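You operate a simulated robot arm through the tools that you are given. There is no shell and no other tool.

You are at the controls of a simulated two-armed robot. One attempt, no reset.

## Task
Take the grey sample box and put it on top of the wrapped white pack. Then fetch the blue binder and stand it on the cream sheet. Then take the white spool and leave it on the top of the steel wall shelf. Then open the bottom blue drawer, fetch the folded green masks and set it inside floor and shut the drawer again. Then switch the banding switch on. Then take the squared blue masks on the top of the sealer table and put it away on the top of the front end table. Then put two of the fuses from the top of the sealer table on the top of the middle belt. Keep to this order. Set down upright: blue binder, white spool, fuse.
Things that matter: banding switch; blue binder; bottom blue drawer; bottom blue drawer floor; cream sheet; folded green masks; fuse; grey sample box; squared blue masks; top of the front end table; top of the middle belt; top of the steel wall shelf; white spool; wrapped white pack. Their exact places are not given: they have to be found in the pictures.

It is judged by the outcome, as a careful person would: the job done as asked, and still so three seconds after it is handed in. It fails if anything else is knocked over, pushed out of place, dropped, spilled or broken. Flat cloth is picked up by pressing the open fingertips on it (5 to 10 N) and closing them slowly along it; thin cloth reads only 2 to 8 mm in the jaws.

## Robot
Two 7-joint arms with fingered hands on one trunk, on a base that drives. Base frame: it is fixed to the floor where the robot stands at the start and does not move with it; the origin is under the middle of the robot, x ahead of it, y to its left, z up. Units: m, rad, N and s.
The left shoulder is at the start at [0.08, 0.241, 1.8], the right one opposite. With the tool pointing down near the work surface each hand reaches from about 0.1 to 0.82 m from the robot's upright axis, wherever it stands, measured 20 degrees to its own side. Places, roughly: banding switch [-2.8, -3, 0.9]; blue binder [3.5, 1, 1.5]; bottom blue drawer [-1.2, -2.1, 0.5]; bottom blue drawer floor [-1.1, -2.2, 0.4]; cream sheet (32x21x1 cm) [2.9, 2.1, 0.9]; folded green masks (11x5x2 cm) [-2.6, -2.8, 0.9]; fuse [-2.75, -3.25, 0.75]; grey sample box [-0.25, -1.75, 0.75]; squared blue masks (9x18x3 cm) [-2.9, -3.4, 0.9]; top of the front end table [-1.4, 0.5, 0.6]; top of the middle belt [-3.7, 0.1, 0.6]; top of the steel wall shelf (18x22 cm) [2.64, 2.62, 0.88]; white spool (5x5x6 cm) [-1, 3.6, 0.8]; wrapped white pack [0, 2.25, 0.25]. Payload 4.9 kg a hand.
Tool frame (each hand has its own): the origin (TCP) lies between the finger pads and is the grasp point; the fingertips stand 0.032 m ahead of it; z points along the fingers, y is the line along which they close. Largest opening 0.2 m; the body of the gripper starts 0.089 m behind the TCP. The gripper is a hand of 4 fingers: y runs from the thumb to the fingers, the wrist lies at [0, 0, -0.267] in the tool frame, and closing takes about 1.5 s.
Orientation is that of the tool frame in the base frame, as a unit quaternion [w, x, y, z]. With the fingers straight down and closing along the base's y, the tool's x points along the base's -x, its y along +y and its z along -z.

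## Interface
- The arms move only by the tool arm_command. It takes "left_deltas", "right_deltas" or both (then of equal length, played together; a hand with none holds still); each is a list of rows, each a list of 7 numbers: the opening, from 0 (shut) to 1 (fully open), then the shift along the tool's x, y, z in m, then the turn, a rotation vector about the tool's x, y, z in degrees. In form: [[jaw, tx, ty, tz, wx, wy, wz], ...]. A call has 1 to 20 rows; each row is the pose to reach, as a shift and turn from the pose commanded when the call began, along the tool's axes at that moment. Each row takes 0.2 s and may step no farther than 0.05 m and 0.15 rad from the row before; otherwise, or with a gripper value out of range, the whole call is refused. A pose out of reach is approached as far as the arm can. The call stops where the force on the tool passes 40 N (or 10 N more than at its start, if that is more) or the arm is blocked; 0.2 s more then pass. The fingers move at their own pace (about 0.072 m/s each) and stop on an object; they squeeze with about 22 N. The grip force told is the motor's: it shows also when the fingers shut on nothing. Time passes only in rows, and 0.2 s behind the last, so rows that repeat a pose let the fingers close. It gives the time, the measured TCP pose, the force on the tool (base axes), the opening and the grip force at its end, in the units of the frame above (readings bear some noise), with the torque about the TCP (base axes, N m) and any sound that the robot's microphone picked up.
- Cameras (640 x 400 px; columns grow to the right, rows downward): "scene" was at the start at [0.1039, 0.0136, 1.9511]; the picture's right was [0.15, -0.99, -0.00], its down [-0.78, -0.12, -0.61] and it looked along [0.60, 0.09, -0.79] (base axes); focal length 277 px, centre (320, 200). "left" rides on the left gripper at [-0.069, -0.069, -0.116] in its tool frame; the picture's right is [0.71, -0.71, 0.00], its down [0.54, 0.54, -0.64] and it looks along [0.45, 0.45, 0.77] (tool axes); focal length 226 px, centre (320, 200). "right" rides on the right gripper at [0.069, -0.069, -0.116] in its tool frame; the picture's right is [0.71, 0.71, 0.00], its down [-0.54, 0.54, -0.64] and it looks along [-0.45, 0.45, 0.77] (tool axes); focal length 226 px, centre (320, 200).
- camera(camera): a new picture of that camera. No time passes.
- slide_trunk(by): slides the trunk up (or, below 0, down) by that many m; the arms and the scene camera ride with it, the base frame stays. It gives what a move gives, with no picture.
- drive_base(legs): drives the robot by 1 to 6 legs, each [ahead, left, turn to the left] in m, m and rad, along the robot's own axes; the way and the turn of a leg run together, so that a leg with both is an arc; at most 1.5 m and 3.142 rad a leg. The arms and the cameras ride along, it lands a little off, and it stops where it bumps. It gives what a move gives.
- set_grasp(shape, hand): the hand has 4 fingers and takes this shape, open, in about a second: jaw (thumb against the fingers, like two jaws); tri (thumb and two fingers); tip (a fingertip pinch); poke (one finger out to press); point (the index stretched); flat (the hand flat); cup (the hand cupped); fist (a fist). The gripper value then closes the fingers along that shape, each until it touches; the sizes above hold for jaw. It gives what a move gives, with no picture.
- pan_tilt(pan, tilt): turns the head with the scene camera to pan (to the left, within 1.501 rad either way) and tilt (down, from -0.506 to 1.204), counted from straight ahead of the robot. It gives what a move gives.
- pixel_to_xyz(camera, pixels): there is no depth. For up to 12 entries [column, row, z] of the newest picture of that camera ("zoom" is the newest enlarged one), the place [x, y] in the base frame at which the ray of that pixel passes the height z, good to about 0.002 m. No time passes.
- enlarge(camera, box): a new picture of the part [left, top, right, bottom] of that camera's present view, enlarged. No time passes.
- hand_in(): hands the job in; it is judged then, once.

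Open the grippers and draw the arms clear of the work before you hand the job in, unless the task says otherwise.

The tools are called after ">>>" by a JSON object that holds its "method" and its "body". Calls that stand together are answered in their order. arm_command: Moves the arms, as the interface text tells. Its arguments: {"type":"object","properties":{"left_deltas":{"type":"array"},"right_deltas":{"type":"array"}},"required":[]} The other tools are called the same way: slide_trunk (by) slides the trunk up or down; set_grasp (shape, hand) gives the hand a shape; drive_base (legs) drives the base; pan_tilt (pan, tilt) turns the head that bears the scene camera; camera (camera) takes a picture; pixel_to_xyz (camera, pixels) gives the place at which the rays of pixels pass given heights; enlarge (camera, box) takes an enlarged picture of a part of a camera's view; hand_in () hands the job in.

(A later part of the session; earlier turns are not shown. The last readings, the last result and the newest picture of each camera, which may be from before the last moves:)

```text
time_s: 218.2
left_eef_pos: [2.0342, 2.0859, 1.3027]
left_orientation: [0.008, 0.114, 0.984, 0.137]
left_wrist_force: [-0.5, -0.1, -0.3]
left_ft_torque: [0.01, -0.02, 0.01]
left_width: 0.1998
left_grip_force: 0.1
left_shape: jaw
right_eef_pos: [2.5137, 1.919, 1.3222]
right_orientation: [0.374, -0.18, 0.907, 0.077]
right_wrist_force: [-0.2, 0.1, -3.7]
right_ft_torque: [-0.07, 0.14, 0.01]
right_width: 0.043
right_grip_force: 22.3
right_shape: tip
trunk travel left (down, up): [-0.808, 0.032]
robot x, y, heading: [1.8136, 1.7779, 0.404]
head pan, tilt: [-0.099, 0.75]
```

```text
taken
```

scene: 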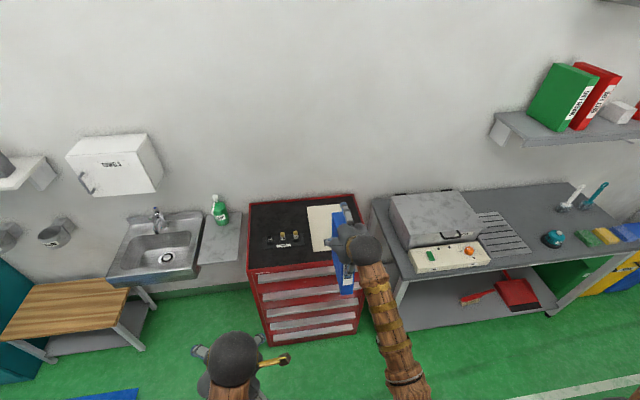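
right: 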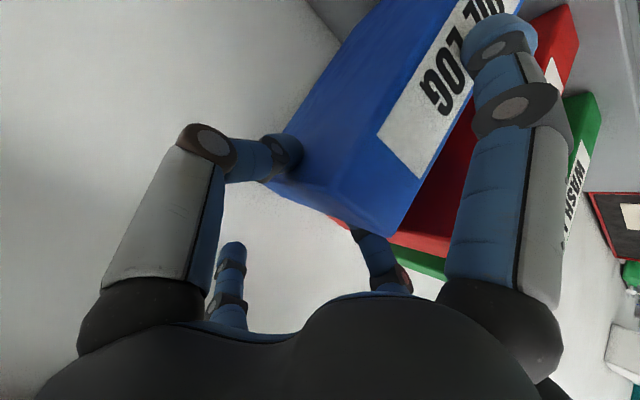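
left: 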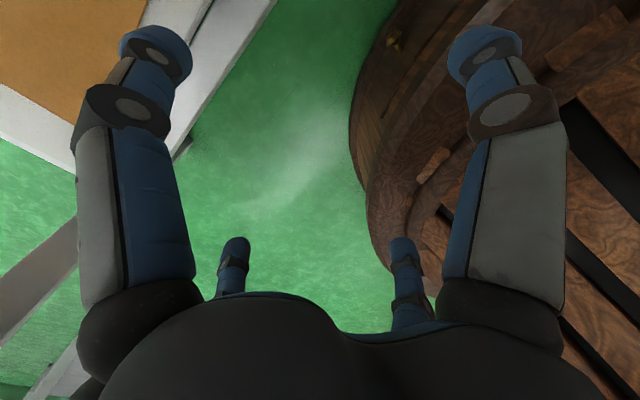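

I drive forward ≈0.36 m so the binder is above the sheet (its bottom ≈1.08, above everything on the cabinet).

>>> {"method": "drive_base", "body": {"legs": [[0.36, 0, 0.03]]}}

>>> {"method": "pan_tilt", "body": {"pan": -0.15, "tilt": 0.9}}

>>> {"method": "camera", "body": {"camera": "scene"}}

>>> {"method": "camera", "body": {"camera": "right"}}

>>> {"method": "camera", "body": {"camera": "left"}}

```text
time_s: 220.5
left_eef_pos: [2.3501, 2.234, 1.3034]
left_orientation: [0.006, 0.099, 0.986, 0.137]
left_wrist_force: [-0.2, -0.3, -0.5]
left_ft_torque: [0.03, 0.01, -0.02]
left_width: 0.2
left_grip_force: 0.0
left_shape: jaw
right_eef_pos: [2.8341, 2.0816, 1.3215]
right_orientation: [0.373, -0.192, 0.904, 0.082]
right_wrist_force: [-0.4, -0.2, -4.6]
right_ft_torque: [-0.06, 0.11, -0.01]
right_width: 0.0431
right_grip_force: 22.2
right_shape: tip
trunk travel left (down, up): [-0.808, 0.032]
robot x, y, heading: [2.1428, 1.9185, 0.43]
head pan, tilt: [-0.099, 0.75]
```

```text
time_s: 221.2
left_eef_pos: [2.3515, 2.2331, 1.3036]
left_orientation: [0.006, 0.1, 0.985, 0.137]
left_wrist_force: [1.0, -0.3, -0.9]
left_ft_torque: [0.01, 0.0, 0.01]
left_width: 0.1999
left_grip_force: 0.1
left_shape: jaw
right_eef_pos: [2.8335, 2.0815, 1.3208]
right_orientation: [0.372, -0.193, 0.904, 0.083]
right_wrist_force: [0.1, 0.2, -3.8]
right_ft_torque: [-0.09, 0.18, -0.03]
right_width: 0.043
right_grip_force: 21.9
right_shape: tip
trunk travel left (down, up): [-0.808, 0.032]
robot x, y, heading: [2.1403, 1.9245, 0.431]
head pan, tilt: [-0.15, 0.901]
```

```text
taken
```

scene: 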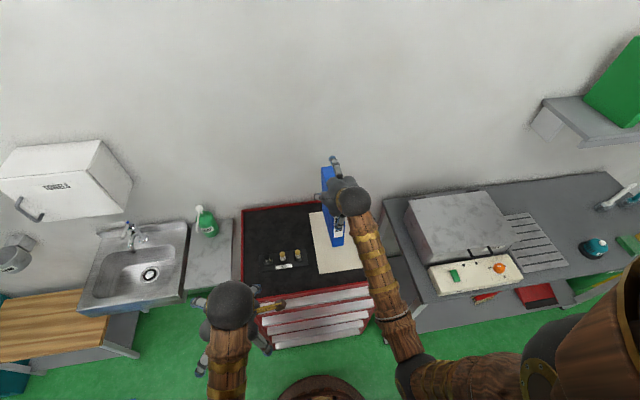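

```text
taken
```

right: 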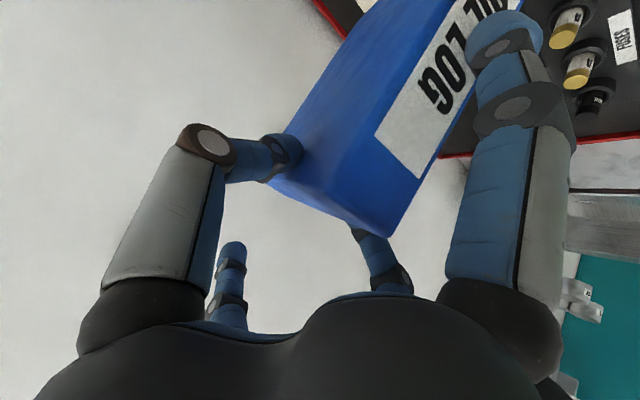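

```text
taken
```

left: 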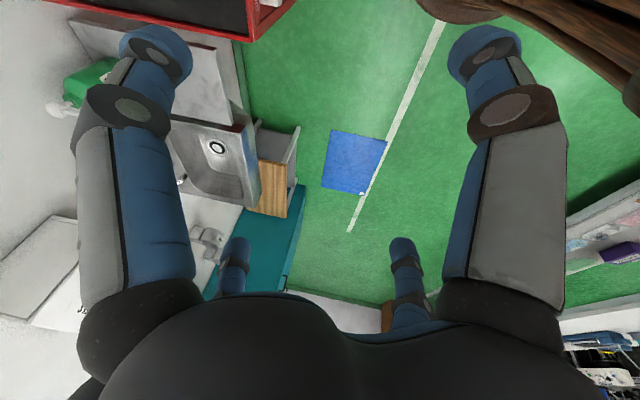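

I re-measure the sheet from here: visible corners near (310,214), (320,273), (363,268).

>>> {"method": "enlarge", "body": {"camera": "scene", "box": [240, 180, 400, 290]}}

```text
3.64 times, centred on (320, 235) of scene
```

zoom: 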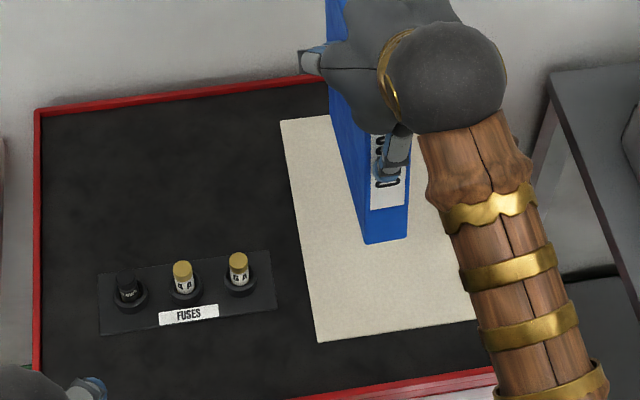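

>>> {"method": "pixel_to_xyz", "body": {"camera": "zoom", "pixels": [[281, 120, 0.9], [318, 342, 0.9], [476, 318, 0.9], [281, 120, 0.94], [318, 342, 0.94], [476, 318, 0.94], [387, 242, 1.08], [387, 242, 1.05], [365, 243, 1.08], [408, 235, 1.08]]}}

```text
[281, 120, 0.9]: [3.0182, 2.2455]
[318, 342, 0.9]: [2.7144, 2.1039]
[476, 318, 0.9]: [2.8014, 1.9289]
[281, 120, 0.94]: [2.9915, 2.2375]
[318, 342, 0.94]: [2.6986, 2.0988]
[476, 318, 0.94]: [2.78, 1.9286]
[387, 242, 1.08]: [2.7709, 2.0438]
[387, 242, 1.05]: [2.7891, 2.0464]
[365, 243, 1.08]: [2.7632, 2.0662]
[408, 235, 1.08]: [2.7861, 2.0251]
```

Sheet top z≈0.94, centre ≈(2.88,2.072); the binder hangs only ~5° off vertical. I shift right 2.4 cm, back 1.3 cm and lower 11.5 cm (bottom then ≈1.5 cm above the sheet).

>>> {"method": "arm_command", "body": {"right_deltas": [[0.18, 0.015, -0.004, 0.012, 0, 0, 0], [0.18, 0.0302, -0.008, 0.0241, 0, 0, 0], [0.18, 0.0453, -0.012, 0.0362, 0, 0, 0], [0.18, 0.0603, -0.016, 0.0482, 0, 0, 0], [0.18, 0.0754, -0.02, 0.0603, 0, 0, 0], [0.18, 0.0905, -0.024, 0.0723, 0, 0, 0], [0.18, 0.0905, -0.024, 0.0723, 0, 0, 0]]}}

>>> {"method": "camera", "body": {"camera": "scene"}}

>>> {"method": "enlarge", "body": {"camera": "scene", "box": [240, 180, 400, 290]}}

```text
time_s: 222.8
left_eef_pos: [2.3504, 2.2347, 1.3027]
left_orientation: [0.006, 0.1, 0.985, 0.137]
left_wrist_force: [-0.9, 0.5, 0.2]
left_ft_torque: [-0.01, -0.02, 0.03]
left_width: 0.1999
left_grip_force: 0.0
left_shape: jaw
right_eef_pos: [2.8312, 2.0552, 1.206]
right_orientation: [0.371, -0.193, 0.904, 0.082]
right_wrist_force: [-0.7, 0.0, -4.3]
right_ft_torque: [-0.04, 0.17, -0.01]
right_width: 0.0428
right_grip_force: 22.4
right_shape: tip
trunk travel left (down, up): [-0.808, 0.032]
robot x, y, heading: [2.1393, 1.9197, 0.43]
head pan, tilt: [-0.15, 0.901]
```

```text
taken
```

scene: 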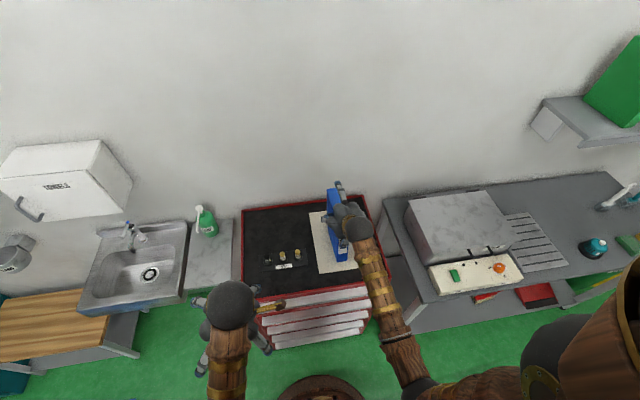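

```text
3.64 times, centred on (320, 235) of scene
```

zoom: 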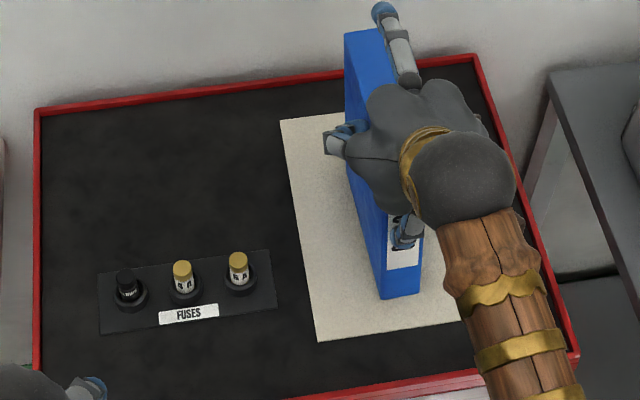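

The binder is over the sheet with margins all around. I lower in small steps, feeling for contact.

>>> {"method": "arm_command", "body": {"right_deltas": [[0.18, 0.0035, 0, 0.0035, 0, 0, 0], [0.18, 0.0064, 0, 0.0064, 0, 0, 0], [0.18, 0.0064, 0, 0.0064, 0, 0, 0]]}}

>>> {"method": "arm_command", "body": {"right_deltas": [[0.18, 0.0028, 0, 0.0028, 0, 0, 0], [0.18, 0.0028, 0, 0.0028, 0, 0, 0]]}}

>>> {"method": "arm_command", "body": {"right_deltas": [[0.18, 0.0028, 0, 0.0028, 0, 0, 0], [0.18, 0.0028, 0, 0.0028, 0, 0, 0]]}}

```text
time_s: 223.6
left_eef_pos: [2.3501, 2.2338, 1.3029]
left_orientation: [0.006, 0.1, 0.985, 0.137]
left_wrist_force: [-0.2, 0.5, -0.7]
left_ft_torque: [-0.01, -0.04, 0.0]
left_width: 0.1999
left_grip_force: 0.0
left_shape: jaw
right_eef_pos: [2.8329, 2.0558, 1.1983]
right_orientation: [0.373, -0.193, 0.904, 0.083]
right_wrist_force: [-0.4, 0.6, -2.1]
right_ft_torque: [0.08, 0.03, -0.01]
right_width: 0.0432
right_grip_force: 21.9
right_shape: tip
trunk travel left (down, up): [-0.808, 0.032]
robot x, y, heading: [2.1408, 1.9164, 0.428]
head pan, tilt: [-0.15, 0.901]
```

```text
time_s: 224.2
left_eef_pos: [2.3502, 2.2345, 1.3032]
left_orientation: [0.007, 0.1, 0.985, 0.138]
left_wrist_force: [-0.2, -0.5, 0.3]
left_ft_torque: [0.01, 0.0, -0.01]
left_width: 0.2001
left_grip_force: 0.1
left_shape: jaw
right_eef_pos: [2.831, 2.0558, 1.1938]
right_orientation: [0.372, -0.193, 0.904, 0.083]
right_wrist_force: [-0.6, -0.1, -1.8]
right_ft_torque: [0.03, 0.0, 0.04]
right_width: 0.0431
right_grip_force: 22.0
right_shape: tip
trunk travel left (down, up): [-0.808, 0.032]
robot x, y, heading: [2.142, 1.9209, 0.428]
head pan, tilt: [-0.15, 0.901]
```

```text
time_s: 224.8
left_eef_pos: [2.3511, 2.2336, 1.3038]
left_orientation: [0.007, 0.099, 0.986, 0.137]
left_wrist_force: [0.4, 0.0, -0.5]
left_ft_torque: [0.03, -0.03, 0.01]
left_width: 0.2
left_grip_force: 0.0
left_shape: jaw
right_eef_pos: [2.8313, 2.0556, 1.1909]
right_orientation: [0.373, -0.193, 0.904, 0.083]
right_wrist_force: [-1.7, -0.9, 8.0]
right_ft_torque: [-0.02, -0.11, 0.11]
right_width: 0.0434
right_grip_force: 22.2
right_shape: tip
trunk travel left (down, up): [-0.808, 0.032]
robot x, y, heading: [2.1392, 1.9224, 0.431]
head pan, tilt: [-0.15, 0.901]
```

Now +8 N: the binder stands on the sheet, pressed lightly. I check it visually before releasing.

>>> {"method": "enlarge", "body": {"camera": "scene", "box": [240, 170, 400, 290]}}

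>>> {"method": "camera", "body": {"camera": "right"}}

```text
3.33 times, centred on (320, 230) of scene
```

zoom: 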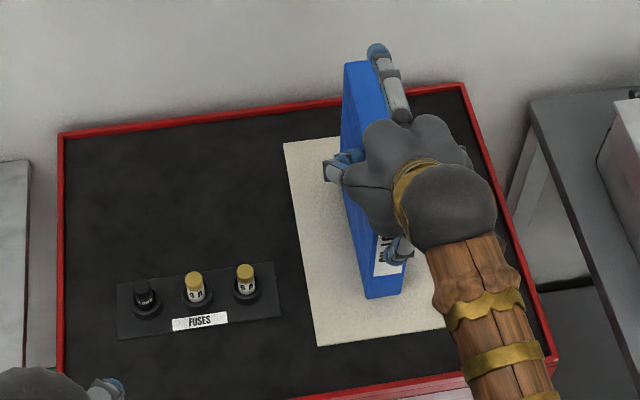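

```text
taken
```

right: 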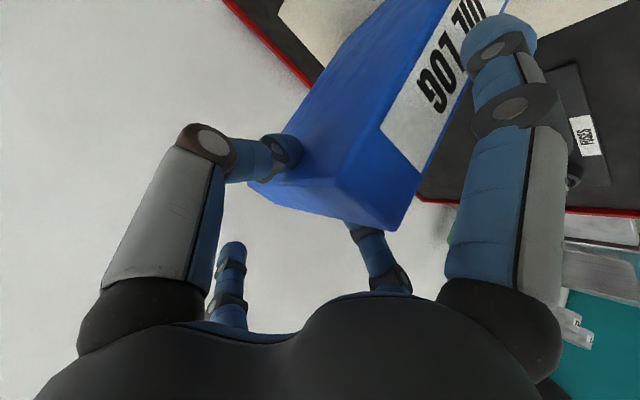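

It stands square on the sheet. I relieve the press by 1.5 mm and open slowly.

>>> {"method": "arm_command", "body": {"right_deltas": [[0.18, -0.0011, 0, -0.0011, 0, 0, 0], [0.2, -0.0011, 0, -0.0011, 0, 0, 0], [0.22, -0.0011, 0, -0.0011, 0, 0, 0], [0.24, -0.0011, 0, -0.0011, 0, 0, 0], [0.28, -0.0011, 0, -0.0011, 0, 0, 0], [0.32, -0.0011, 0, -0.0011, 0, 0, 0], [0.36, -0.0011, 0, -0.0011, 0, 0, 0], [0.36, -0.0011, 0, -0.0011, 0, 0, 0]]}}

>>> {"method": "camera", "body": {"camera": "right"}}

>>> {"method": "enlarge", "body": {"camera": "scene", "box": [240, 170, 400, 290]}}

```text
time_s: 226.6
left_eef_pos: [2.3514, 2.2339, 1.3031]
left_orientation: [0.007, 0.099, 0.986, 0.137]
left_wrist_force: [0.0, -0.4, 0.3]
left_ft_torque: [-0.03, 0.02, -0.02]
left_width: 0.2
left_grip_force: 0.1
left_shape: jaw
right_eef_pos: [2.8315, 2.0559, 1.1905]
right_orientation: [0.373, -0.193, 0.904, 0.083]
right_wrist_force: [-0.3, 0.6, 0.2]
right_ft_torque: [0.01, -0.02, 0.03]
right_width: 0.0716
right_grip_force: 0.1
right_shape: tip
trunk travel left (down, up): [-0.808, 0.032]
robot x, y, heading: [2.1379, 1.919, 0.43]
head pan, tilt: [-0.15, 0.901]
```

```text
taken
```

right: 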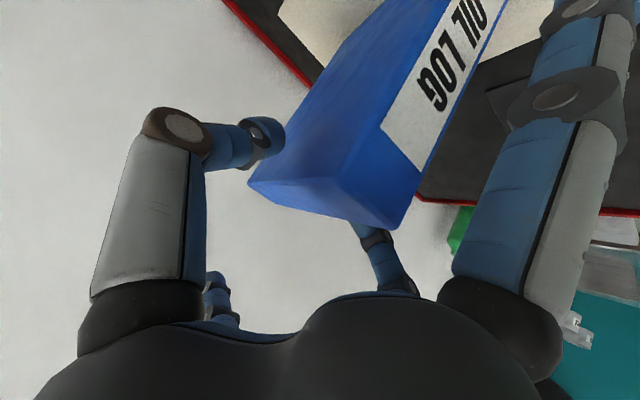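

```text
3.33 times, centred on (320, 230) of scene
```

zoom: 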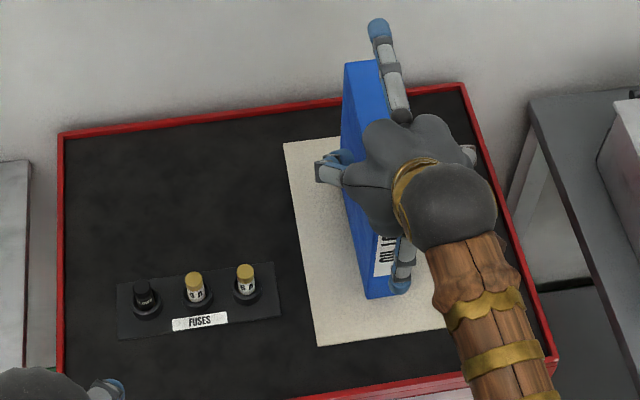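

The binder stands on its own. I retract the hand up and back along its fingers.

>>> {"method": "arm_command", "body": {"right_deltas": [[0.36, 0, 0, -0.015, 0, 0, 0], [0.36, 0, 0, -0.035, 0, 0, 0], [0.38, 0, 0, -0.065, 0, 0, 0], [0.4, 0, 0, -0.105, 0, 0, 0], [0.4, 0.02, 0, -0.14, 0, 0, 0], [0.4, 0.05, 0, -0.17, 0, 0, 0], [0.4, 0.08, 0, -0.2, 0, 0, 0]]}}

>>> {"method": "camera", "body": {"camera": "scene"}}

```text
time_s: 228.2
left_eef_pos: [2.3501, 2.2355, 1.3032]
left_orientation: [0.007, 0.098, 0.986, 0.138]
left_wrist_force: [0.2, 0.6, -0.2]
left_ft_torque: [-0.02, 0.0, -0.02]
left_width: 0.2
left_grip_force: 0.0
left_shape: jaw
right_eef_pos: [2.6512, 1.9735, 1.2774]
right_orientation: [0.373, -0.193, 0.904, 0.083]
right_wrist_force: [0.1, 0.1, -0.2]
right_ft_torque: [0.0, -0.01, -0.01]
right_width: 0.0797
right_grip_force: 0.0
right_shape: tip
trunk travel left (down, up): [-0.808, 0.032]
robot x, y, heading: [2.1399, 1.9184, 0.431]
head pan, tilt: [-0.15, 0.901]
```

```text
taken
```

scene: 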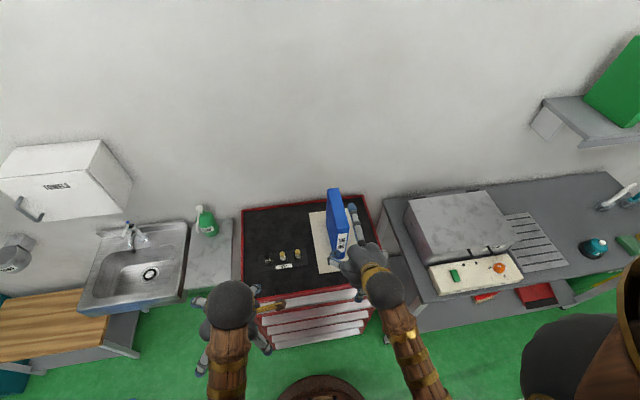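

Step 2 is done: the binder stands on the cream sheet. Before leaving I enlarge the little steel wall shelf (col 208,row 255) where the spool must go.

>>> {"method": "enlarge", "body": {"camera": "scene", "box": [130, 180, 290, 310]}}

>>> {"method": "pixel_to_xyz", "body": {"camera": "scene", "pixels": [[193, 222, 0.88], [233, 220, 0.88], [233, 287, 0.88], [184, 290, 0.88], [206, 236, 0.88], [208, 258, 0.88]]}}

```text
3.08 times, centred on (210, 245) of scene
```

zoom: 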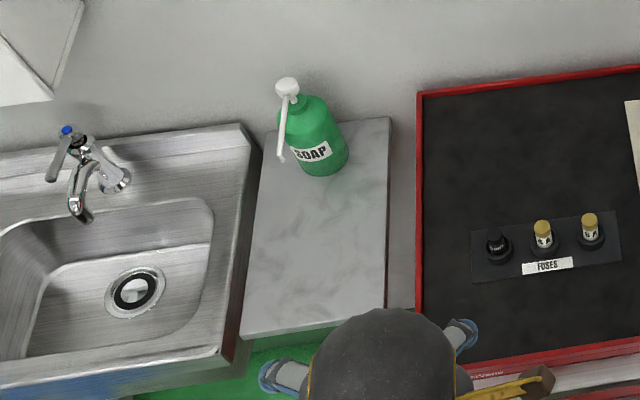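

```text
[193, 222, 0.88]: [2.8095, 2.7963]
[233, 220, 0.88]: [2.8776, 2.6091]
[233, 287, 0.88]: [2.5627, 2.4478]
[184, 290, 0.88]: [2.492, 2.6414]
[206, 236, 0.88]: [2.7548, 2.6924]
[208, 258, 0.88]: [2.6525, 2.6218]
```

I back off 0.5 m from the cabinet and bring both hands to a tidy home pose (tool down).

>>> {"method": "drive_base", "body": {"legs": [[-0.5, 0, 0]]}}

>>> {"method": "arm_command", "body": {"right_deltas": [[0.5, 0.0058, -0.0108, 0.0079, 0, 5.6, 0], [0.5, 0.0116, -0.0216, 0.0158, 0, 11.2, 0], [0.5, 0.0173, -0.0324, 0.0237, 0, 16.9, 0], [0.5, 0.0231, -0.0433, 0.0316, 0, 22.5, 0], [0.5, 0.0289, -0.0541, 0.0395, 0, 28.1, 0], [0.5, 0.0347, -0.0649, 0.0474, 0, 33.7, 0], [0.5, 0.0404, -0.0757, 0.0553, 0, 39.4, 0], [0.5, 0.0462, -0.0865, 0.0632, 0, 45, 0], [0.5, 0.0462, -0.0865, 0.0632, 0, 45, 0]], "left_deltas": [[1, -0.0114, 0.0075, 0.0153, 1.9, 0.5, -4.5], [1, -0.0229, 0.0149, 0.0306, 3.9, 1.05, -9], [1, -0.0343, 0.0224, 0.0459, 5.8, 1.6, -13.5], [1, -0.0458, 0.0299, 0.0612, 7.75, 2.1, -18], [1, -0.0572, 0.0373, 0.0765, 9.7, 2.6, -22.4], [1, -0.0686, 0.0448, 0.0918, 11.6, 3.15, -26.9], [1, -0.0801, 0.0522, 0.1071, 13.6, 3.7, -31.4], [1, -0.0915, 0.0597, 0.1224, 15.5, 4.2, -35.9], [1, -0.0915, 0.0597, 0.1224, 15.5, 4.2, -35.9]]}}

>>> {"method": "camera", "body": {"camera": "scene"}}

```text
time_s: 231.1
left_eef_pos: [1.8896, 2.023, 1.3019]
left_orientation: [0.006, 0.097, 0.986, 0.135]
left_wrist_force: [0.1, 0.6, -0.2]
left_ft_torque: [0.01, -0.01, 0.01]
left_width: 0.2001
left_grip_force: 0.1
left_shape: jaw
right_eef_pos: [2.1907, 1.7653, 1.2767]
right_orientation: [0.372, -0.195, 0.904, 0.083]
right_wrist_force: [-0.5, -0.8, -0.7]
right_ft_torque: [-0.01, -0.01, -0.03]
right_width: 0.08
right_grip_force: 0.1
right_shape: tip
trunk travel left (down, up): [-0.808, 0.032]
robot x, y, heading: [1.6822, 1.7104, 0.437]
head pan, tilt: [-0.15, 0.901]
```

```text
time_s: 233.1
left_eef_pos: [2.0028, 2.0755, 1.2034]
left_orientation: [-0.003, -0.216, 0.976, 0.009]
left_wrist_force: [-0.2, -0.4, 0.6]
left_ft_torque: [0.08, 0.05, 0.01]
left_width: 0.2002
left_grip_force: 0.1
left_shape: jaw
right_eef_pos: [2.2461, 1.6717, 1.1933]
right_orientation: [-0.004, -0.211, 0.977, 0.012]
right_wrist_force: [-0.2, -0.4, -0.6]
right_ft_torque: [0.04, 0.02, -0.01]
right_width: 0.0996
right_grip_force: 0.0
right_shape: tip
trunk travel left (down, up): [-0.808, 0.032]
robot x, y, heading: [1.6814, 1.7067, 0.432]
head pan, tilt: [-0.15, 0.901]
```

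```text
taken
```

scene: 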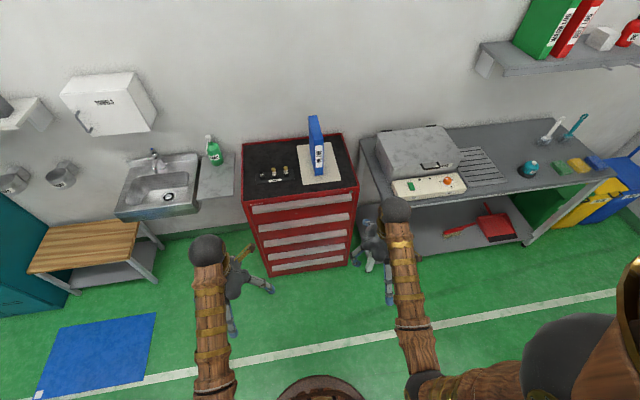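

Both hands are tidy and the binder stands steady. Now I head for the white spool near (-1,3.6): turn left and drive along behind the packing table.

>>> {"method": "drive_base", "body": {"legs": [[0, 0, 1.58], [1.3, 0, 0]]}}

>>> {"method": "pan_tilt", "body": {"pan": 0.5, "tilt": 0.5}}

>>> {"method": "camera", "body": {"camera": "scene"}}

```text
time_s: 243.3
left_eef_pos: [0.8084, 3.2009, 1.2033]
left_orientation: [0.006, 0.836, -0.549, -0.003]
left_wrist_force: [0.5, 1.3, 0.9]
left_ft_torque: [0.0, 0.0, 0.04]
left_width: 0.2003
left_grip_force: 0.0
left_shape: jaw
right_eef_pos: [1.2184, 3.436, 1.195]
right_orientation: [0.008, 0.834, -0.552, -0.004]
right_wrist_force: [-0.9, -1.4, -0.8]
right_ft_torque: [0.01, 0.01, 0.0]
right_width: 0.0996
right_grip_force: 0.2
right_shape: tip
trunk travel left (down, up): [-0.808, 0.032]
robot x, y, heading: [1.1729, 2.8726, 1.978]
head pan, tilt: [-0.15, 0.901]
```

```text
time_s: 244.3
left_eef_pos: [0.8083, 3.2018, 1.2029]
left_orientation: [0.006, 0.836, -0.548, -0.003]
left_wrist_force: [0.4, 0.1, 0.7]
left_ft_torque: [-0.01, -0.01, -0.01]
left_width: 0.2002
left_grip_force: 0.1
left_shape: jaw
right_eef_pos: [1.2186, 3.4382, 1.1953]
right_orientation: [0.009, 0.834, -0.551, -0.004]
right_wrist_force: [0.0, -0.1, -0.3]
right_ft_torque: [-0.01, 0.0, 0.0]
right_width: 0.0998
right_grip_force: 0.1
right_shape: tip
trunk travel left (down, up): [-0.808, 0.032]
robot x, y, heading: [1.1737, 2.8719, 1.984]
head pan, tilt: [0.499, 0.499]
```

```text
taken
```

scene: 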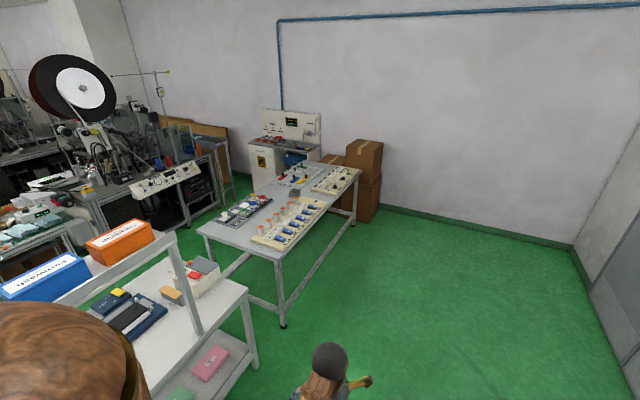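

The second table at (280,210) carries trays; the spool should be there. I enlarge it.

>>> {"method": "enlarge", "body": {"camera": "scene", "box": [190, 140, 370, 260]}}

>>> {"method": "pixel_to_xyz", "body": {"camera": "scene", "pixels": [[200, 232, 0.8], [275, 262, 0.8], [358, 170, 0.8], [285, 325, 0.0], [250, 372, 0.0], [332, 178, 0.8], [282, 225, 0.8]]}}

```text
3.33 times, centred on (280, 200) of scene
```

zoom: 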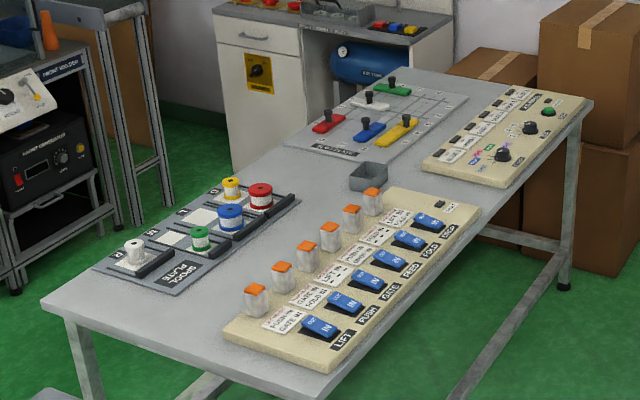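

```text
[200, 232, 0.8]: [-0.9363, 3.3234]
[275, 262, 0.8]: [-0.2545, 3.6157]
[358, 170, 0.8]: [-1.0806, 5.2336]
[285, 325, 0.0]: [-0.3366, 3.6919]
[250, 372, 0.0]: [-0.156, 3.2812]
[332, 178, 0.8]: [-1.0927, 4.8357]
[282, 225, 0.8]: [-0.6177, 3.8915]
```

The white spool sits at zoom (133,252), at the near-left corner of that table, reachable only from the aisle side. I go back around the packing table: reverse, turn to face −n, and drive through the gap.

>>> {"method": "drive_base", "body": {"legs": [[-1.25, 0, 0], [0, 0, 1.58]]}}

>>> {"method": "camera", "body": {"camera": "scene"}}

```text
time_s: 254.6
left_eef_pos: [1.3541, 1.3457, 1.2039]
left_orientation: [0.007, 0.977, 0.215, 0.002]
left_wrist_force: [0.4, 0.1, 0.4]
left_ft_torque: [-0.04, -0.01, -0.02]
left_width: 0.1999
left_grip_force: 0.0
left_shape: jaw
right_eef_pos: [1.1119, 1.7489, 1.1941]
right_orientation: [0.01, 0.977, 0.212, 0.002]
right_wrist_force: [-0.5, -0.3, -0.1]
right_ft_torque: [0.0, 0.05, -0.01]
right_width: 0.0998
right_grip_force: 0.0
right_shape: tip
trunk travel left (down, up): [-0.808, 0.032]
robot x, y, heading: [1.6804, 1.7217, -2.704]
head pan, tilt: [0.499, 0.499]
```

```text
taken
```

scene: 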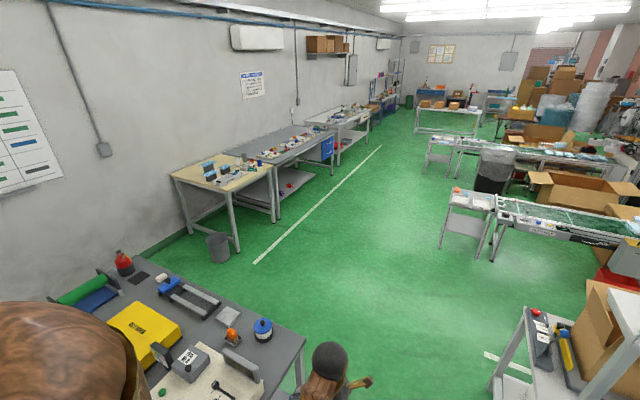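

Now facing the gap. I drive 2.35 m through it, then turn right to face along the aisle.

>>> {"method": "drive_base", "body": {"legs": [[1.2, 0, 0], [1.15, 0, 0], [0, 0, -1.57]]}}

>>> {"method": "pan_tilt", "body": {"pan": 0.0, "tilt": 0.5}}

>>> {"method": "camera", "body": {"camera": "scene"}}

```text
time_s: 269.9
left_eef_pos: [-0.8473, 1.0873, 1.203]
left_orientation: [0.006, 0.84, -0.543, -0.002]
left_wrist_force: [-0.5, -0.3, -0.5]
left_ft_torque: [0.01, 0.02, 0.02]
left_width: 0.2
left_grip_force: 0.1
left_shape: jaw
right_eef_pos: [-0.4395, 1.3252, 1.1938]
right_orientation: [0.008, 0.837, -0.547, -0.005]
right_wrist_force: [-0.8, -0.3, 0.2]
right_ft_torque: [0.01, -0.01, 0.01]
right_width: 0.0996
right_grip_force: 0.1
right_shape: tip
trunk travel left (down, up): [-0.808, 0.032]
robot x, y, heading: [-0.4758, 0.7649, 1.988]
head pan, tilt: [0.499, 0.499]
```

```text
time_s: 270.9
left_eef_pos: [-0.8476, 1.0877, 1.2033]
left_orientation: [0.006, 0.84, -0.543, -0.003]
left_wrist_force: [0.2, 0.4, -0.2]
left_ft_torque: [0.02, 0.01, -0.03]
left_width: 0.1999
left_grip_force: 0.0
left_shape: jaw
right_eef_pos: [-0.4394, 1.3268, 1.1936]
right_orientation: [0.009, 0.837, -0.547, -0.005]
right_wrist_force: [-0.2, 0.1, 0.2]
right_ft_torque: [0.0, 0.02, 0.02]
right_width: 0.0999
right_grip_force: 0.0
right_shape: tip
trunk travel left (down, up): [-0.808, 0.032]
robot x, y, heading: [-0.4752, 0.7643, 1.991]
head pan, tilt: [0.0, 0.499]
```

```text
taken
```

scene: 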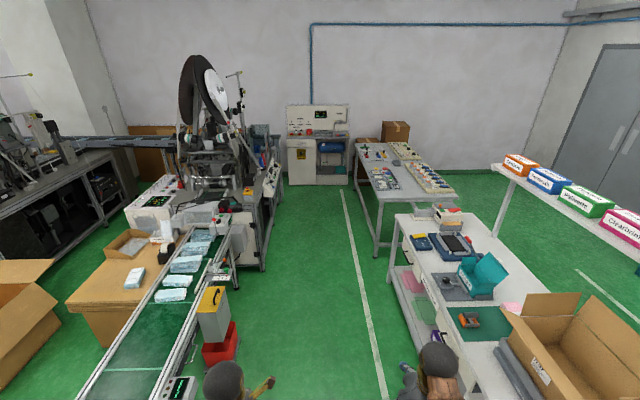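

The aisle ahead is open; a red box at (220,340) and machine at (265,230) bound it on the left, tables on the right. I check floor coordinates.

>>> {"method": "pixel_to_xyz", "body": {"camera": "scene", "pixels": [[240, 350, 0.0], [205, 362, 0.0], [264, 270, 0.0], [286, 205, 0.0], [375, 256, 0.0], [356, 182, 0.0], [392, 262, 0.8], [355, 165, 0.8], [390, 290, 0.0], [238, 285, 0.3], [350, 190, 0.0]]}}

```text
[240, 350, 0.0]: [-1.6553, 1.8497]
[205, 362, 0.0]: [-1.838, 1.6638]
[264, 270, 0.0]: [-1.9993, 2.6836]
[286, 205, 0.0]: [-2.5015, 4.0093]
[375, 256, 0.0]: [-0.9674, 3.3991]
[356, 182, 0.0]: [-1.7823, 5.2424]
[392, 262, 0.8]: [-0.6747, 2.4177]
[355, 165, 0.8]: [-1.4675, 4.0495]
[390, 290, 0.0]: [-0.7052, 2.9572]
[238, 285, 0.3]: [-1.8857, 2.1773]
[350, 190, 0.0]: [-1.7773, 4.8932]
```

The aisle spans about 1.2 m; I drive 2.6 m along its middle, then turn right to face the spool table.

>>> {"method": "drive_base", "body": {"legs": [[1.3, 0, 0], [1.25, 0.05, 0], [0, 0, -1.56]]}}

>>> {"method": "pan_tilt", "body": {"pan": 0.0, "tilt": 0.75}}

>>> {"method": "camera", "body": {"camera": "scene"}}

```text
time_s: 287.1
left_eef_pos: [-1.2179, 3.4474, 1.2033]
left_orientation: [-0.002, -0.206, 0.979, 0.007]
left_wrist_force: [0.2, 1.0, 0.4]
left_ft_torque: [-0.02, 0.01, -0.01]
left_width: 0.1999
left_grip_force: 0.0
left_shape: jaw
right_eef_pos: [-0.9803, 3.0379, 1.1943]
right_orientation: [-0.002, -0.203, 0.979, 0.009]
right_wrist_force: [-1.0, 0.3, -0.5]
right_ft_torque: [0.03, 0.01, -0.01]
right_width: 0.0998
right_grip_force: 0.0
right_shape: tip
trunk travel left (down, up): [-0.808, 0.032]
robot x, y, heading: [-1.5417, 3.0751, 0.413]
head pan, tilt: [0.0, 0.499]
```

```text
time_s: 287.9
left_eef_pos: [-1.217, 3.4455, 1.2037]
left_orientation: [-0.002, -0.206, 0.978, 0.007]
left_wrist_force: [-0.8, -0.5, 0.6]
left_ft_torque: [-0.06, 0.0, 0.01]
left_width: 0.2
left_grip_force: 0.1
left_shape: jaw
right_eef_pos: [-0.9801, 3.0374, 1.1941]
right_orientation: [-0.004, -0.203, 0.979, 0.009]
right_wrist_force: [-0.2, -0.6, -0.2]
right_ft_torque: [-0.01, 0.0, 0.0]
right_width: 0.0996
right_grip_force: 0.1
right_shape: tip
trunk travel left (down, up): [-0.808, 0.032]
robot x, y, heading: [-1.5425, 3.0765, 0.417]
head pan, tilt: [0.0, 0.75]
```

```text
taken
```

scene: 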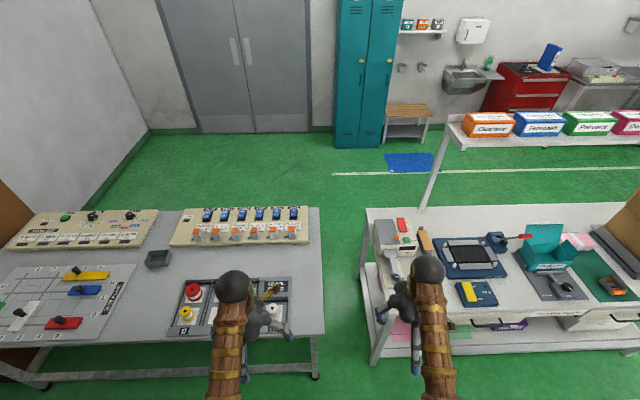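

The spool plate is under the left hand (col 240–290,row 305). I pull both hands back 0.18 m to see it.

>>> {"method": "arm_command", "body": {"right_deltas": [[0.5, 0.045, 0, 0, 0, 0, 0], [0.5, 0.09, 0, 0, 0, 0, 0], [0.5, 0.135, 0, 0, 0, 0, 0], [0.5, 0.17, 0, 0, 0, 0, 0]], "left_deltas": [[1, 0.04, 0, 0, 0, 0, 0], [1, 0.08, 0.02, 0, 0, 0, 0], [1, 0.11, 0.04, 0, 0, 0, 0], [1, 0.14, 0.06, 0, 0, 0, 0]]}}

>>> {"method": "pan_tilt", "body": {"pan": 0.2, "tilt": 0.85}}

>>> {"method": "camera", "body": {"camera": "scene"}}

>>> {"method": "enlarge", "body": {"camera": "scene", "box": [220, 200, 380, 320]}}

```text
time_s: 289.0
left_eef_pos: [-1.3048, 3.5222, 1.2413]
left_orientation: [0.057, -0.207, 0.975, 0.055]
left_wrist_force: [0.5, -0.1, -0.6]
left_ft_torque: [0.03, 0.03, 0.01]
left_width: 0.2004
left_grip_force: 0.1
left_shape: jaw
right_eef_pos: [-1.133, 2.9744, 1.1909]
right_orientation: [-0.008, -0.202, 0.979, 0.006]
right_wrist_force: [0.0, -1.2, 0.2]
right_ft_torque: [-0.03, 0.02, 0.05]
right_width: 0.0994
right_grip_force: 0.0
right_shape: tip
trunk travel left (down, up): [-0.808, 0.032]
robot x, y, heading: [-1.54, 3.0811, 0.412]
head pan, tilt: [0.0, 0.75]
stopped in row 4 (left hand): the arm was blocked; the commanded pose is now the measured one
```

```text
time_s: 289.7
left_eef_pos: [-1.306, 3.524, 1.2421]
left_orientation: [0.056, -0.207, 0.975, 0.055]
left_wrist_force: [0.9, -0.5, 0.8]
left_ft_torque: [0.01, -0.01, 0.02]
left_width: 0.2
left_grip_force: 0.1
left_shape: jaw
right_eef_pos: [-1.1326, 2.9751, 1.1925]
right_orientation: [-0.007, -0.202, 0.979, 0.006]
right_wrist_force: [-0.3, -0.5, -0.2]
right_ft_torque: [0.01, 0.01, 0.0]
right_width: 0.1001
right_grip_force: 0.2
right_shape: tip
trunk travel left (down, up): [-0.808, 0.032]
robot x, y, heading: [-1.5461, 3.0795, 0.414]
head pan, tilt: [0.201, 0.85]
```

```text
taken
```

scene: 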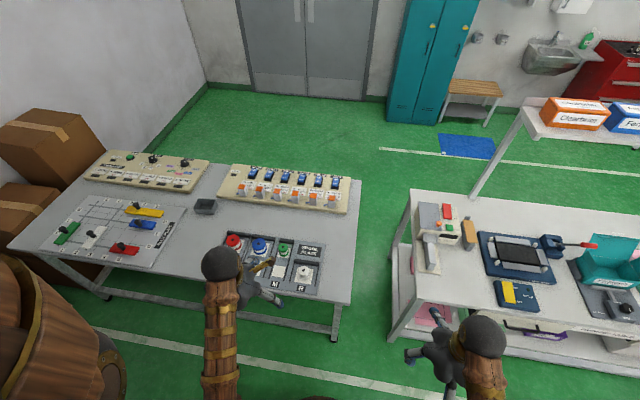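

```text
3.33 times, centred on (300, 260) of scene
```

zoom: 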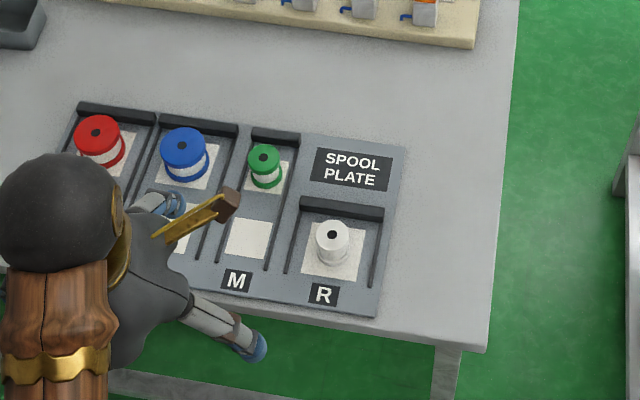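

White spool at zoom (332,243) in the "R" slot, with a black rail behind it. I compute its position and the table height reference.

>>> {"method": "pixel_to_xyz", "body": {"camera": "zoom", "pixels": [[332, 232, 0.8], [332, 232, 0.85], [332, 232, 0.9], [332, 262, 0.8], [332, 262, 0.85], [310, 245, 0.85], [350, 245, 0.85], [485, 350, 0.8], [380, 315, 0.8]]}}

```text
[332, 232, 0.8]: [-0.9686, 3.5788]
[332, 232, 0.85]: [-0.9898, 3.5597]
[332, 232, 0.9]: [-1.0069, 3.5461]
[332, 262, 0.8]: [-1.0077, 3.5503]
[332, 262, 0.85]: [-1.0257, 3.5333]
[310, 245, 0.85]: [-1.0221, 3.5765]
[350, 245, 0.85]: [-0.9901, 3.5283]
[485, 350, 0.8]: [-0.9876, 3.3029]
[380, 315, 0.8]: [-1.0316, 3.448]
```

The spool is at F≈0.69, L≈+0.21: right for the left hand. I set the left hand to "tip" and bring it above the spool (TCP z≈1.05), straightening the tool.

>>> {"method": "set_grasp", "body": {"shape": "tip", "hand": "left"}}

>>> {"method": "arm_command", "body": {"left_deltas": [[0.5, -0.033, -0.0144, 0.0275, 0.6, 0.95, 0], [0.5, -0.066, -0.0288, 0.0549, 1.2, 1.9, 0.06], [0.5, -0.0989, -0.0432, 0.0824, 1.8, 2.85, 0.1], [0.5, -0.1319, -0.0576, 0.1099, 2.4, 3.8, 0.12], [0.5, -0.1649, -0.072, 0.1373, 3, 4.75, 0.15], [0.5, -0.1979, -0.0864, 0.1648, 3.6, 5.7, 0.2], [0.5, -0.2308, -0.1008, 0.1922, 4.2, 6.65, 0.22], [0.5, -0.2638, -0.1152, 0.2197, 4.8, 7.6, 0.25], [0.5, -0.2638, -0.1152, 0.2197, 4.8, 7.6, 0.25]]}}

>>> {"method": "camera", "body": {"camera": "left"}}

>>> {"method": "camera", "body": {"camera": "scene"}}

```text
time_s: 290.6
left_eef_pos: [-1.305, 3.523, 1.2425]
left_orientation: [0.056, -0.206, 0.975, 0.055]
left_wrist_force: [-0.1, -0.8, -0.2]
left_ft_torque: [0.01, 0.03, -0.04]
left_width: 0.1998
left_grip_force: 0.1
left_shape: tip
right_eef_pos: [-1.1324, 2.9755, 1.1929]
right_orientation: [-0.008, -0.203, 0.979, 0.007]
right_wrist_force: [0.5, -0.2, -0.1]
right_ft_torque: [-0.01, 0.0, 0.02]
right_width: 0.0997
right_grip_force: 0.0
right_shape: tip
trunk travel left (down, up): [-0.808, 0.032]
robot x, y, heading: [-1.5433, 3.0801, 0.416]
head pan, tilt: [0.201, 0.85]
```

```text
time_s: 292.6
left_eef_pos: [-1.0061, 3.5463, 1.0547]
left_orientation: [0.002, -0.205, 0.979, 0.001]
left_wrist_force: [-0.2, -0.2, 0.0]
left_ft_torque: [0.0, 0.0, 0.0]
left_width: 0.1004
left_grip_force: 0.0
left_shape: tip
right_eef_pos: [-1.1378, 2.9691, 1.1949]
right_orientation: [-0.005, -0.203, 0.979, 0.009]
right_wrist_force: [0.5, 1.0, 1.0]
right_ft_torque: [-0.02, -0.03, -0.01]
right_width: 0.0996
right_grip_force: 0.0
right_shape: tip
trunk travel left (down, up): [-0.808, 0.032]
robot x, y, heading: [-1.5404, 3.075, 0.414]
head pan, tilt: [0.201, 0.85]
```

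```text
taken
```

left: 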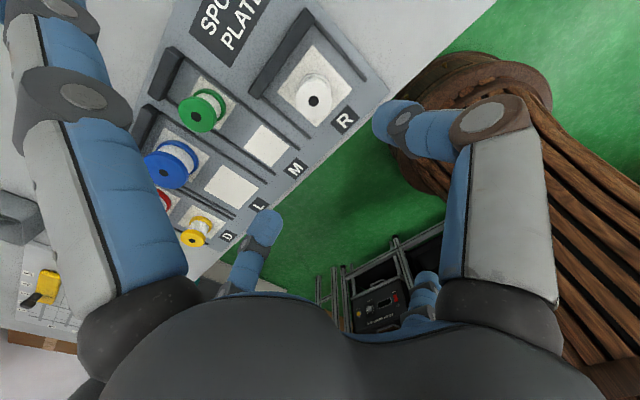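

```text
taken
```

scene: 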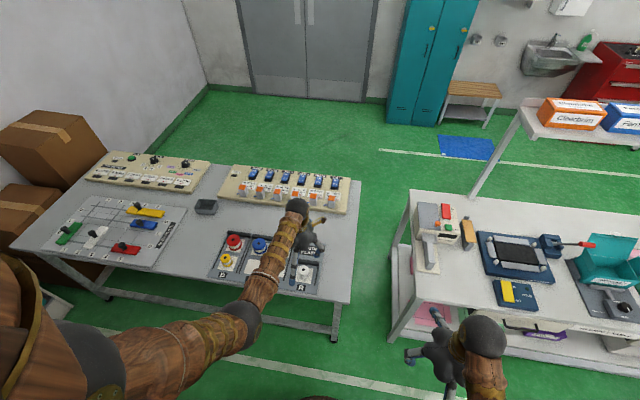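

The left camera shows the spool top at (313,98). I triangulate it with the scene view.

>>> {"method": "pixel_to_xyz", "body": {"camera": "left", "pixels": [[313, 100, 0.92], [313, 100, 0.88], [313, 100, 0.84]]}}

>>> {"method": "enlarge", "body": {"camera": "left", "box": [240, 40, 400, 140]}}

>>> {"method": "enlarge", "body": {"camera": "scene", "box": [260, 230, 360, 310]}}

```text
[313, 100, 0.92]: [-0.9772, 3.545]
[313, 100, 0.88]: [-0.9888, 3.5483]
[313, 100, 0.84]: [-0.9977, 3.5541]
```

```text
4.00 times, centred on (320, 90) of left
```

zoom: 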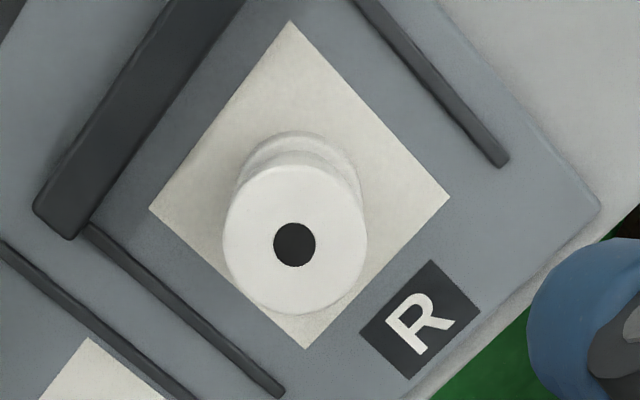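

```text
5.00 times, centred on (310, 270) of scene
```

zoom: 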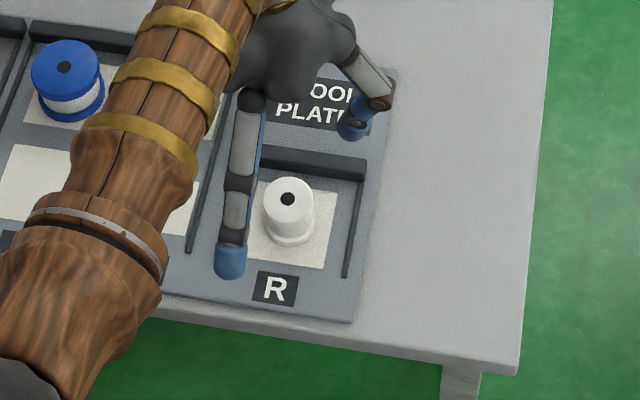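

>>> {"method": "pixel_to_xyz", "body": {"camera": "scene", "pixels": [[303.4, 270, 0.92], [303.4, 270, 0.88], [303.4, 270, 0.84], [304.4, 278.5, 0.8]]}}

>>> {"method": "pixel_to_xyz", "body": {"camera": "left", "pixels": [[313.5, 100.7, 0.92], [313.5, 100.7, 0.88], [313.5, 100.7, 0.84]]}}

```text
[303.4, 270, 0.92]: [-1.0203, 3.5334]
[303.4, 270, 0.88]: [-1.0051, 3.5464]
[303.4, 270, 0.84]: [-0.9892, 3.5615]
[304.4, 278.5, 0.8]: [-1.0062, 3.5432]
```

```text
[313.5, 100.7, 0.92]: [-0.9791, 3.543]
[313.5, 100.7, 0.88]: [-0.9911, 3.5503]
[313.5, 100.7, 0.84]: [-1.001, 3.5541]
```

Triangulation: spool top z≈0.86 at (-0.997,3.5535). I centre over it and descend to TCP z≈0.92 for a check.

>>> {"method": "arm_command", "body": {"left_deltas": [[0.4, -0.0111, 0.003, 0.03, 0, 0, 0], [0.4, -0.0111, 0.003, 0.07, 0, 0, 0], [0.4, -0.0111, 0.003, 0.11, 0, 0, 0], [0.4, -0.0111, 0.003, 0.135, 0, 0, 0], [0.4, -0.0111, 0.003, 0.135, 0, 0, 0]]}}

>>> {"method": "camera", "body": {"camera": "left"}}

>>> {"method": "enlarge", "body": {"camera": "scene", "box": [260, 230, 360, 310]}}

```text
time_s: 293.8
left_eef_pos: [-0.9972, 3.5535, 0.919]
left_orientation: [0.002, -0.205, 0.979, 0.002]
left_wrist_force: [0.8, -0.2, 0.7]
left_ft_torque: [-0.01, 0.01, 0.0]
left_width: 0.0804
left_grip_force: 0.0
left_shape: tip
right_eef_pos: [-1.1377, 2.9683, 1.1929]
right_orientation: [-0.005, -0.203, 0.979, 0.009]
right_wrist_force: [0.4, -0.8, 0.2]
right_ft_torque: [0.01, 0.03, 0.01]
right_width: 0.0996
right_grip_force: 0.1
right_shape: tip
trunk travel left (down, up): [-0.808, 0.032]
robot x, y, heading: [-1.5411, 3.0762, 0.417]
head pan, tilt: [0.201, 0.85]
```

```text
taken
```

left: 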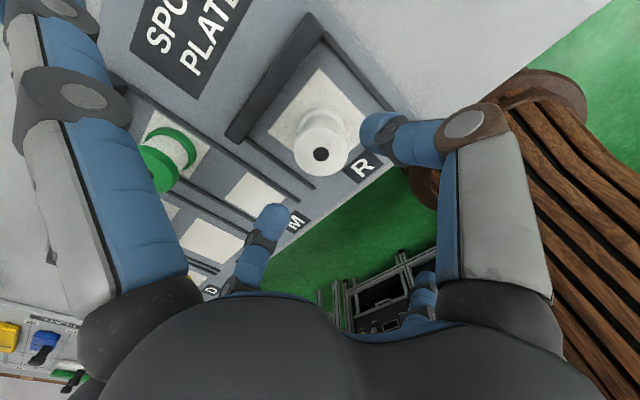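

```text
5.00 times, centred on (310, 270) of scene
```

zoom: 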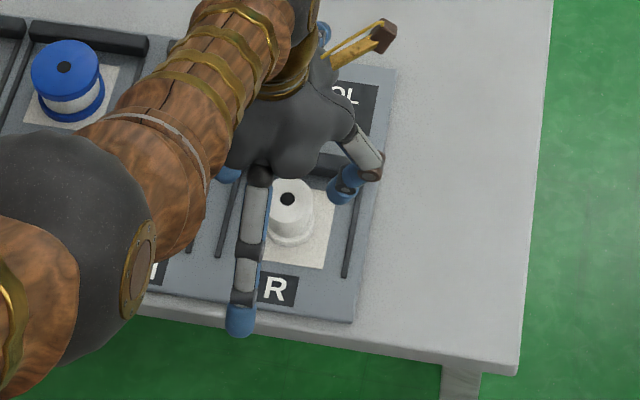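

Well centred (spool top at (322,152) vs expected (320,156)). I descend 6 cm and close.

>>> {"method": "arm_command", "body": {"left_deltas": [[0.4, 0, 0, 0.025, 0, 0, 0], [0.4, 0, 0, 0.05, 0, 0, 0], [0.4, 0, 0, 0.062, 0, 0, 0], [0.3, 0, 0, 0.062, 0, 0, 0], [0.2, 0, 0, 0.062, 0, 0, 0], [0.12, 0, 0, 0.062, 0, 0, 0], [0.12, 0, 0, 0.062, 0, 0, 0], [0.12, 0, 0, 0.062, 0, 0, 0]]}}

>>> {"method": "camera", "body": {"camera": "left"}}

```text
time_s: 295.6
left_eef_pos: [-1.0123, 3.5428, 0.8928]
left_orientation: [0.003, -0.205, 0.979, 0.002]
left_wrist_force: [-0.3, 0.3, -0.7]
left_ft_torque: [0.01, -0.02, 0.03]
left_width: 0.0242
left_grip_force: 0.0
left_shape: tip
left hand out of reach, approached as far as the arm can: row 1, 2, 3, 4, 5, 6, 7, 8
right_eef_pos: [-1.1377, 2.968, 1.1936]
right_orientation: [-0.005, -0.203, 0.979, 0.008]
right_wrist_force: [1.1, 0.0, -0.2]
right_ft_torque: [0.01, 0.02, 0.03]
right_width: 0.0994
right_grip_force: 0.1
right_shape: tip
trunk travel left (down, up): [-0.808, 0.032]
robot x, y, heading: [-1.5414, 3.0728, 0.416]
head pan, tilt: [0.201, 0.85]
```

```text
taken
```

left: 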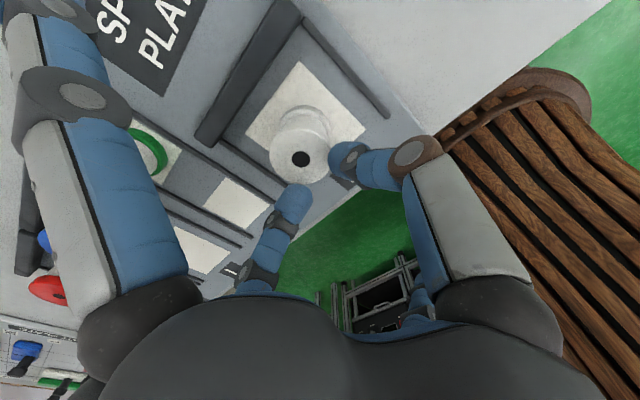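

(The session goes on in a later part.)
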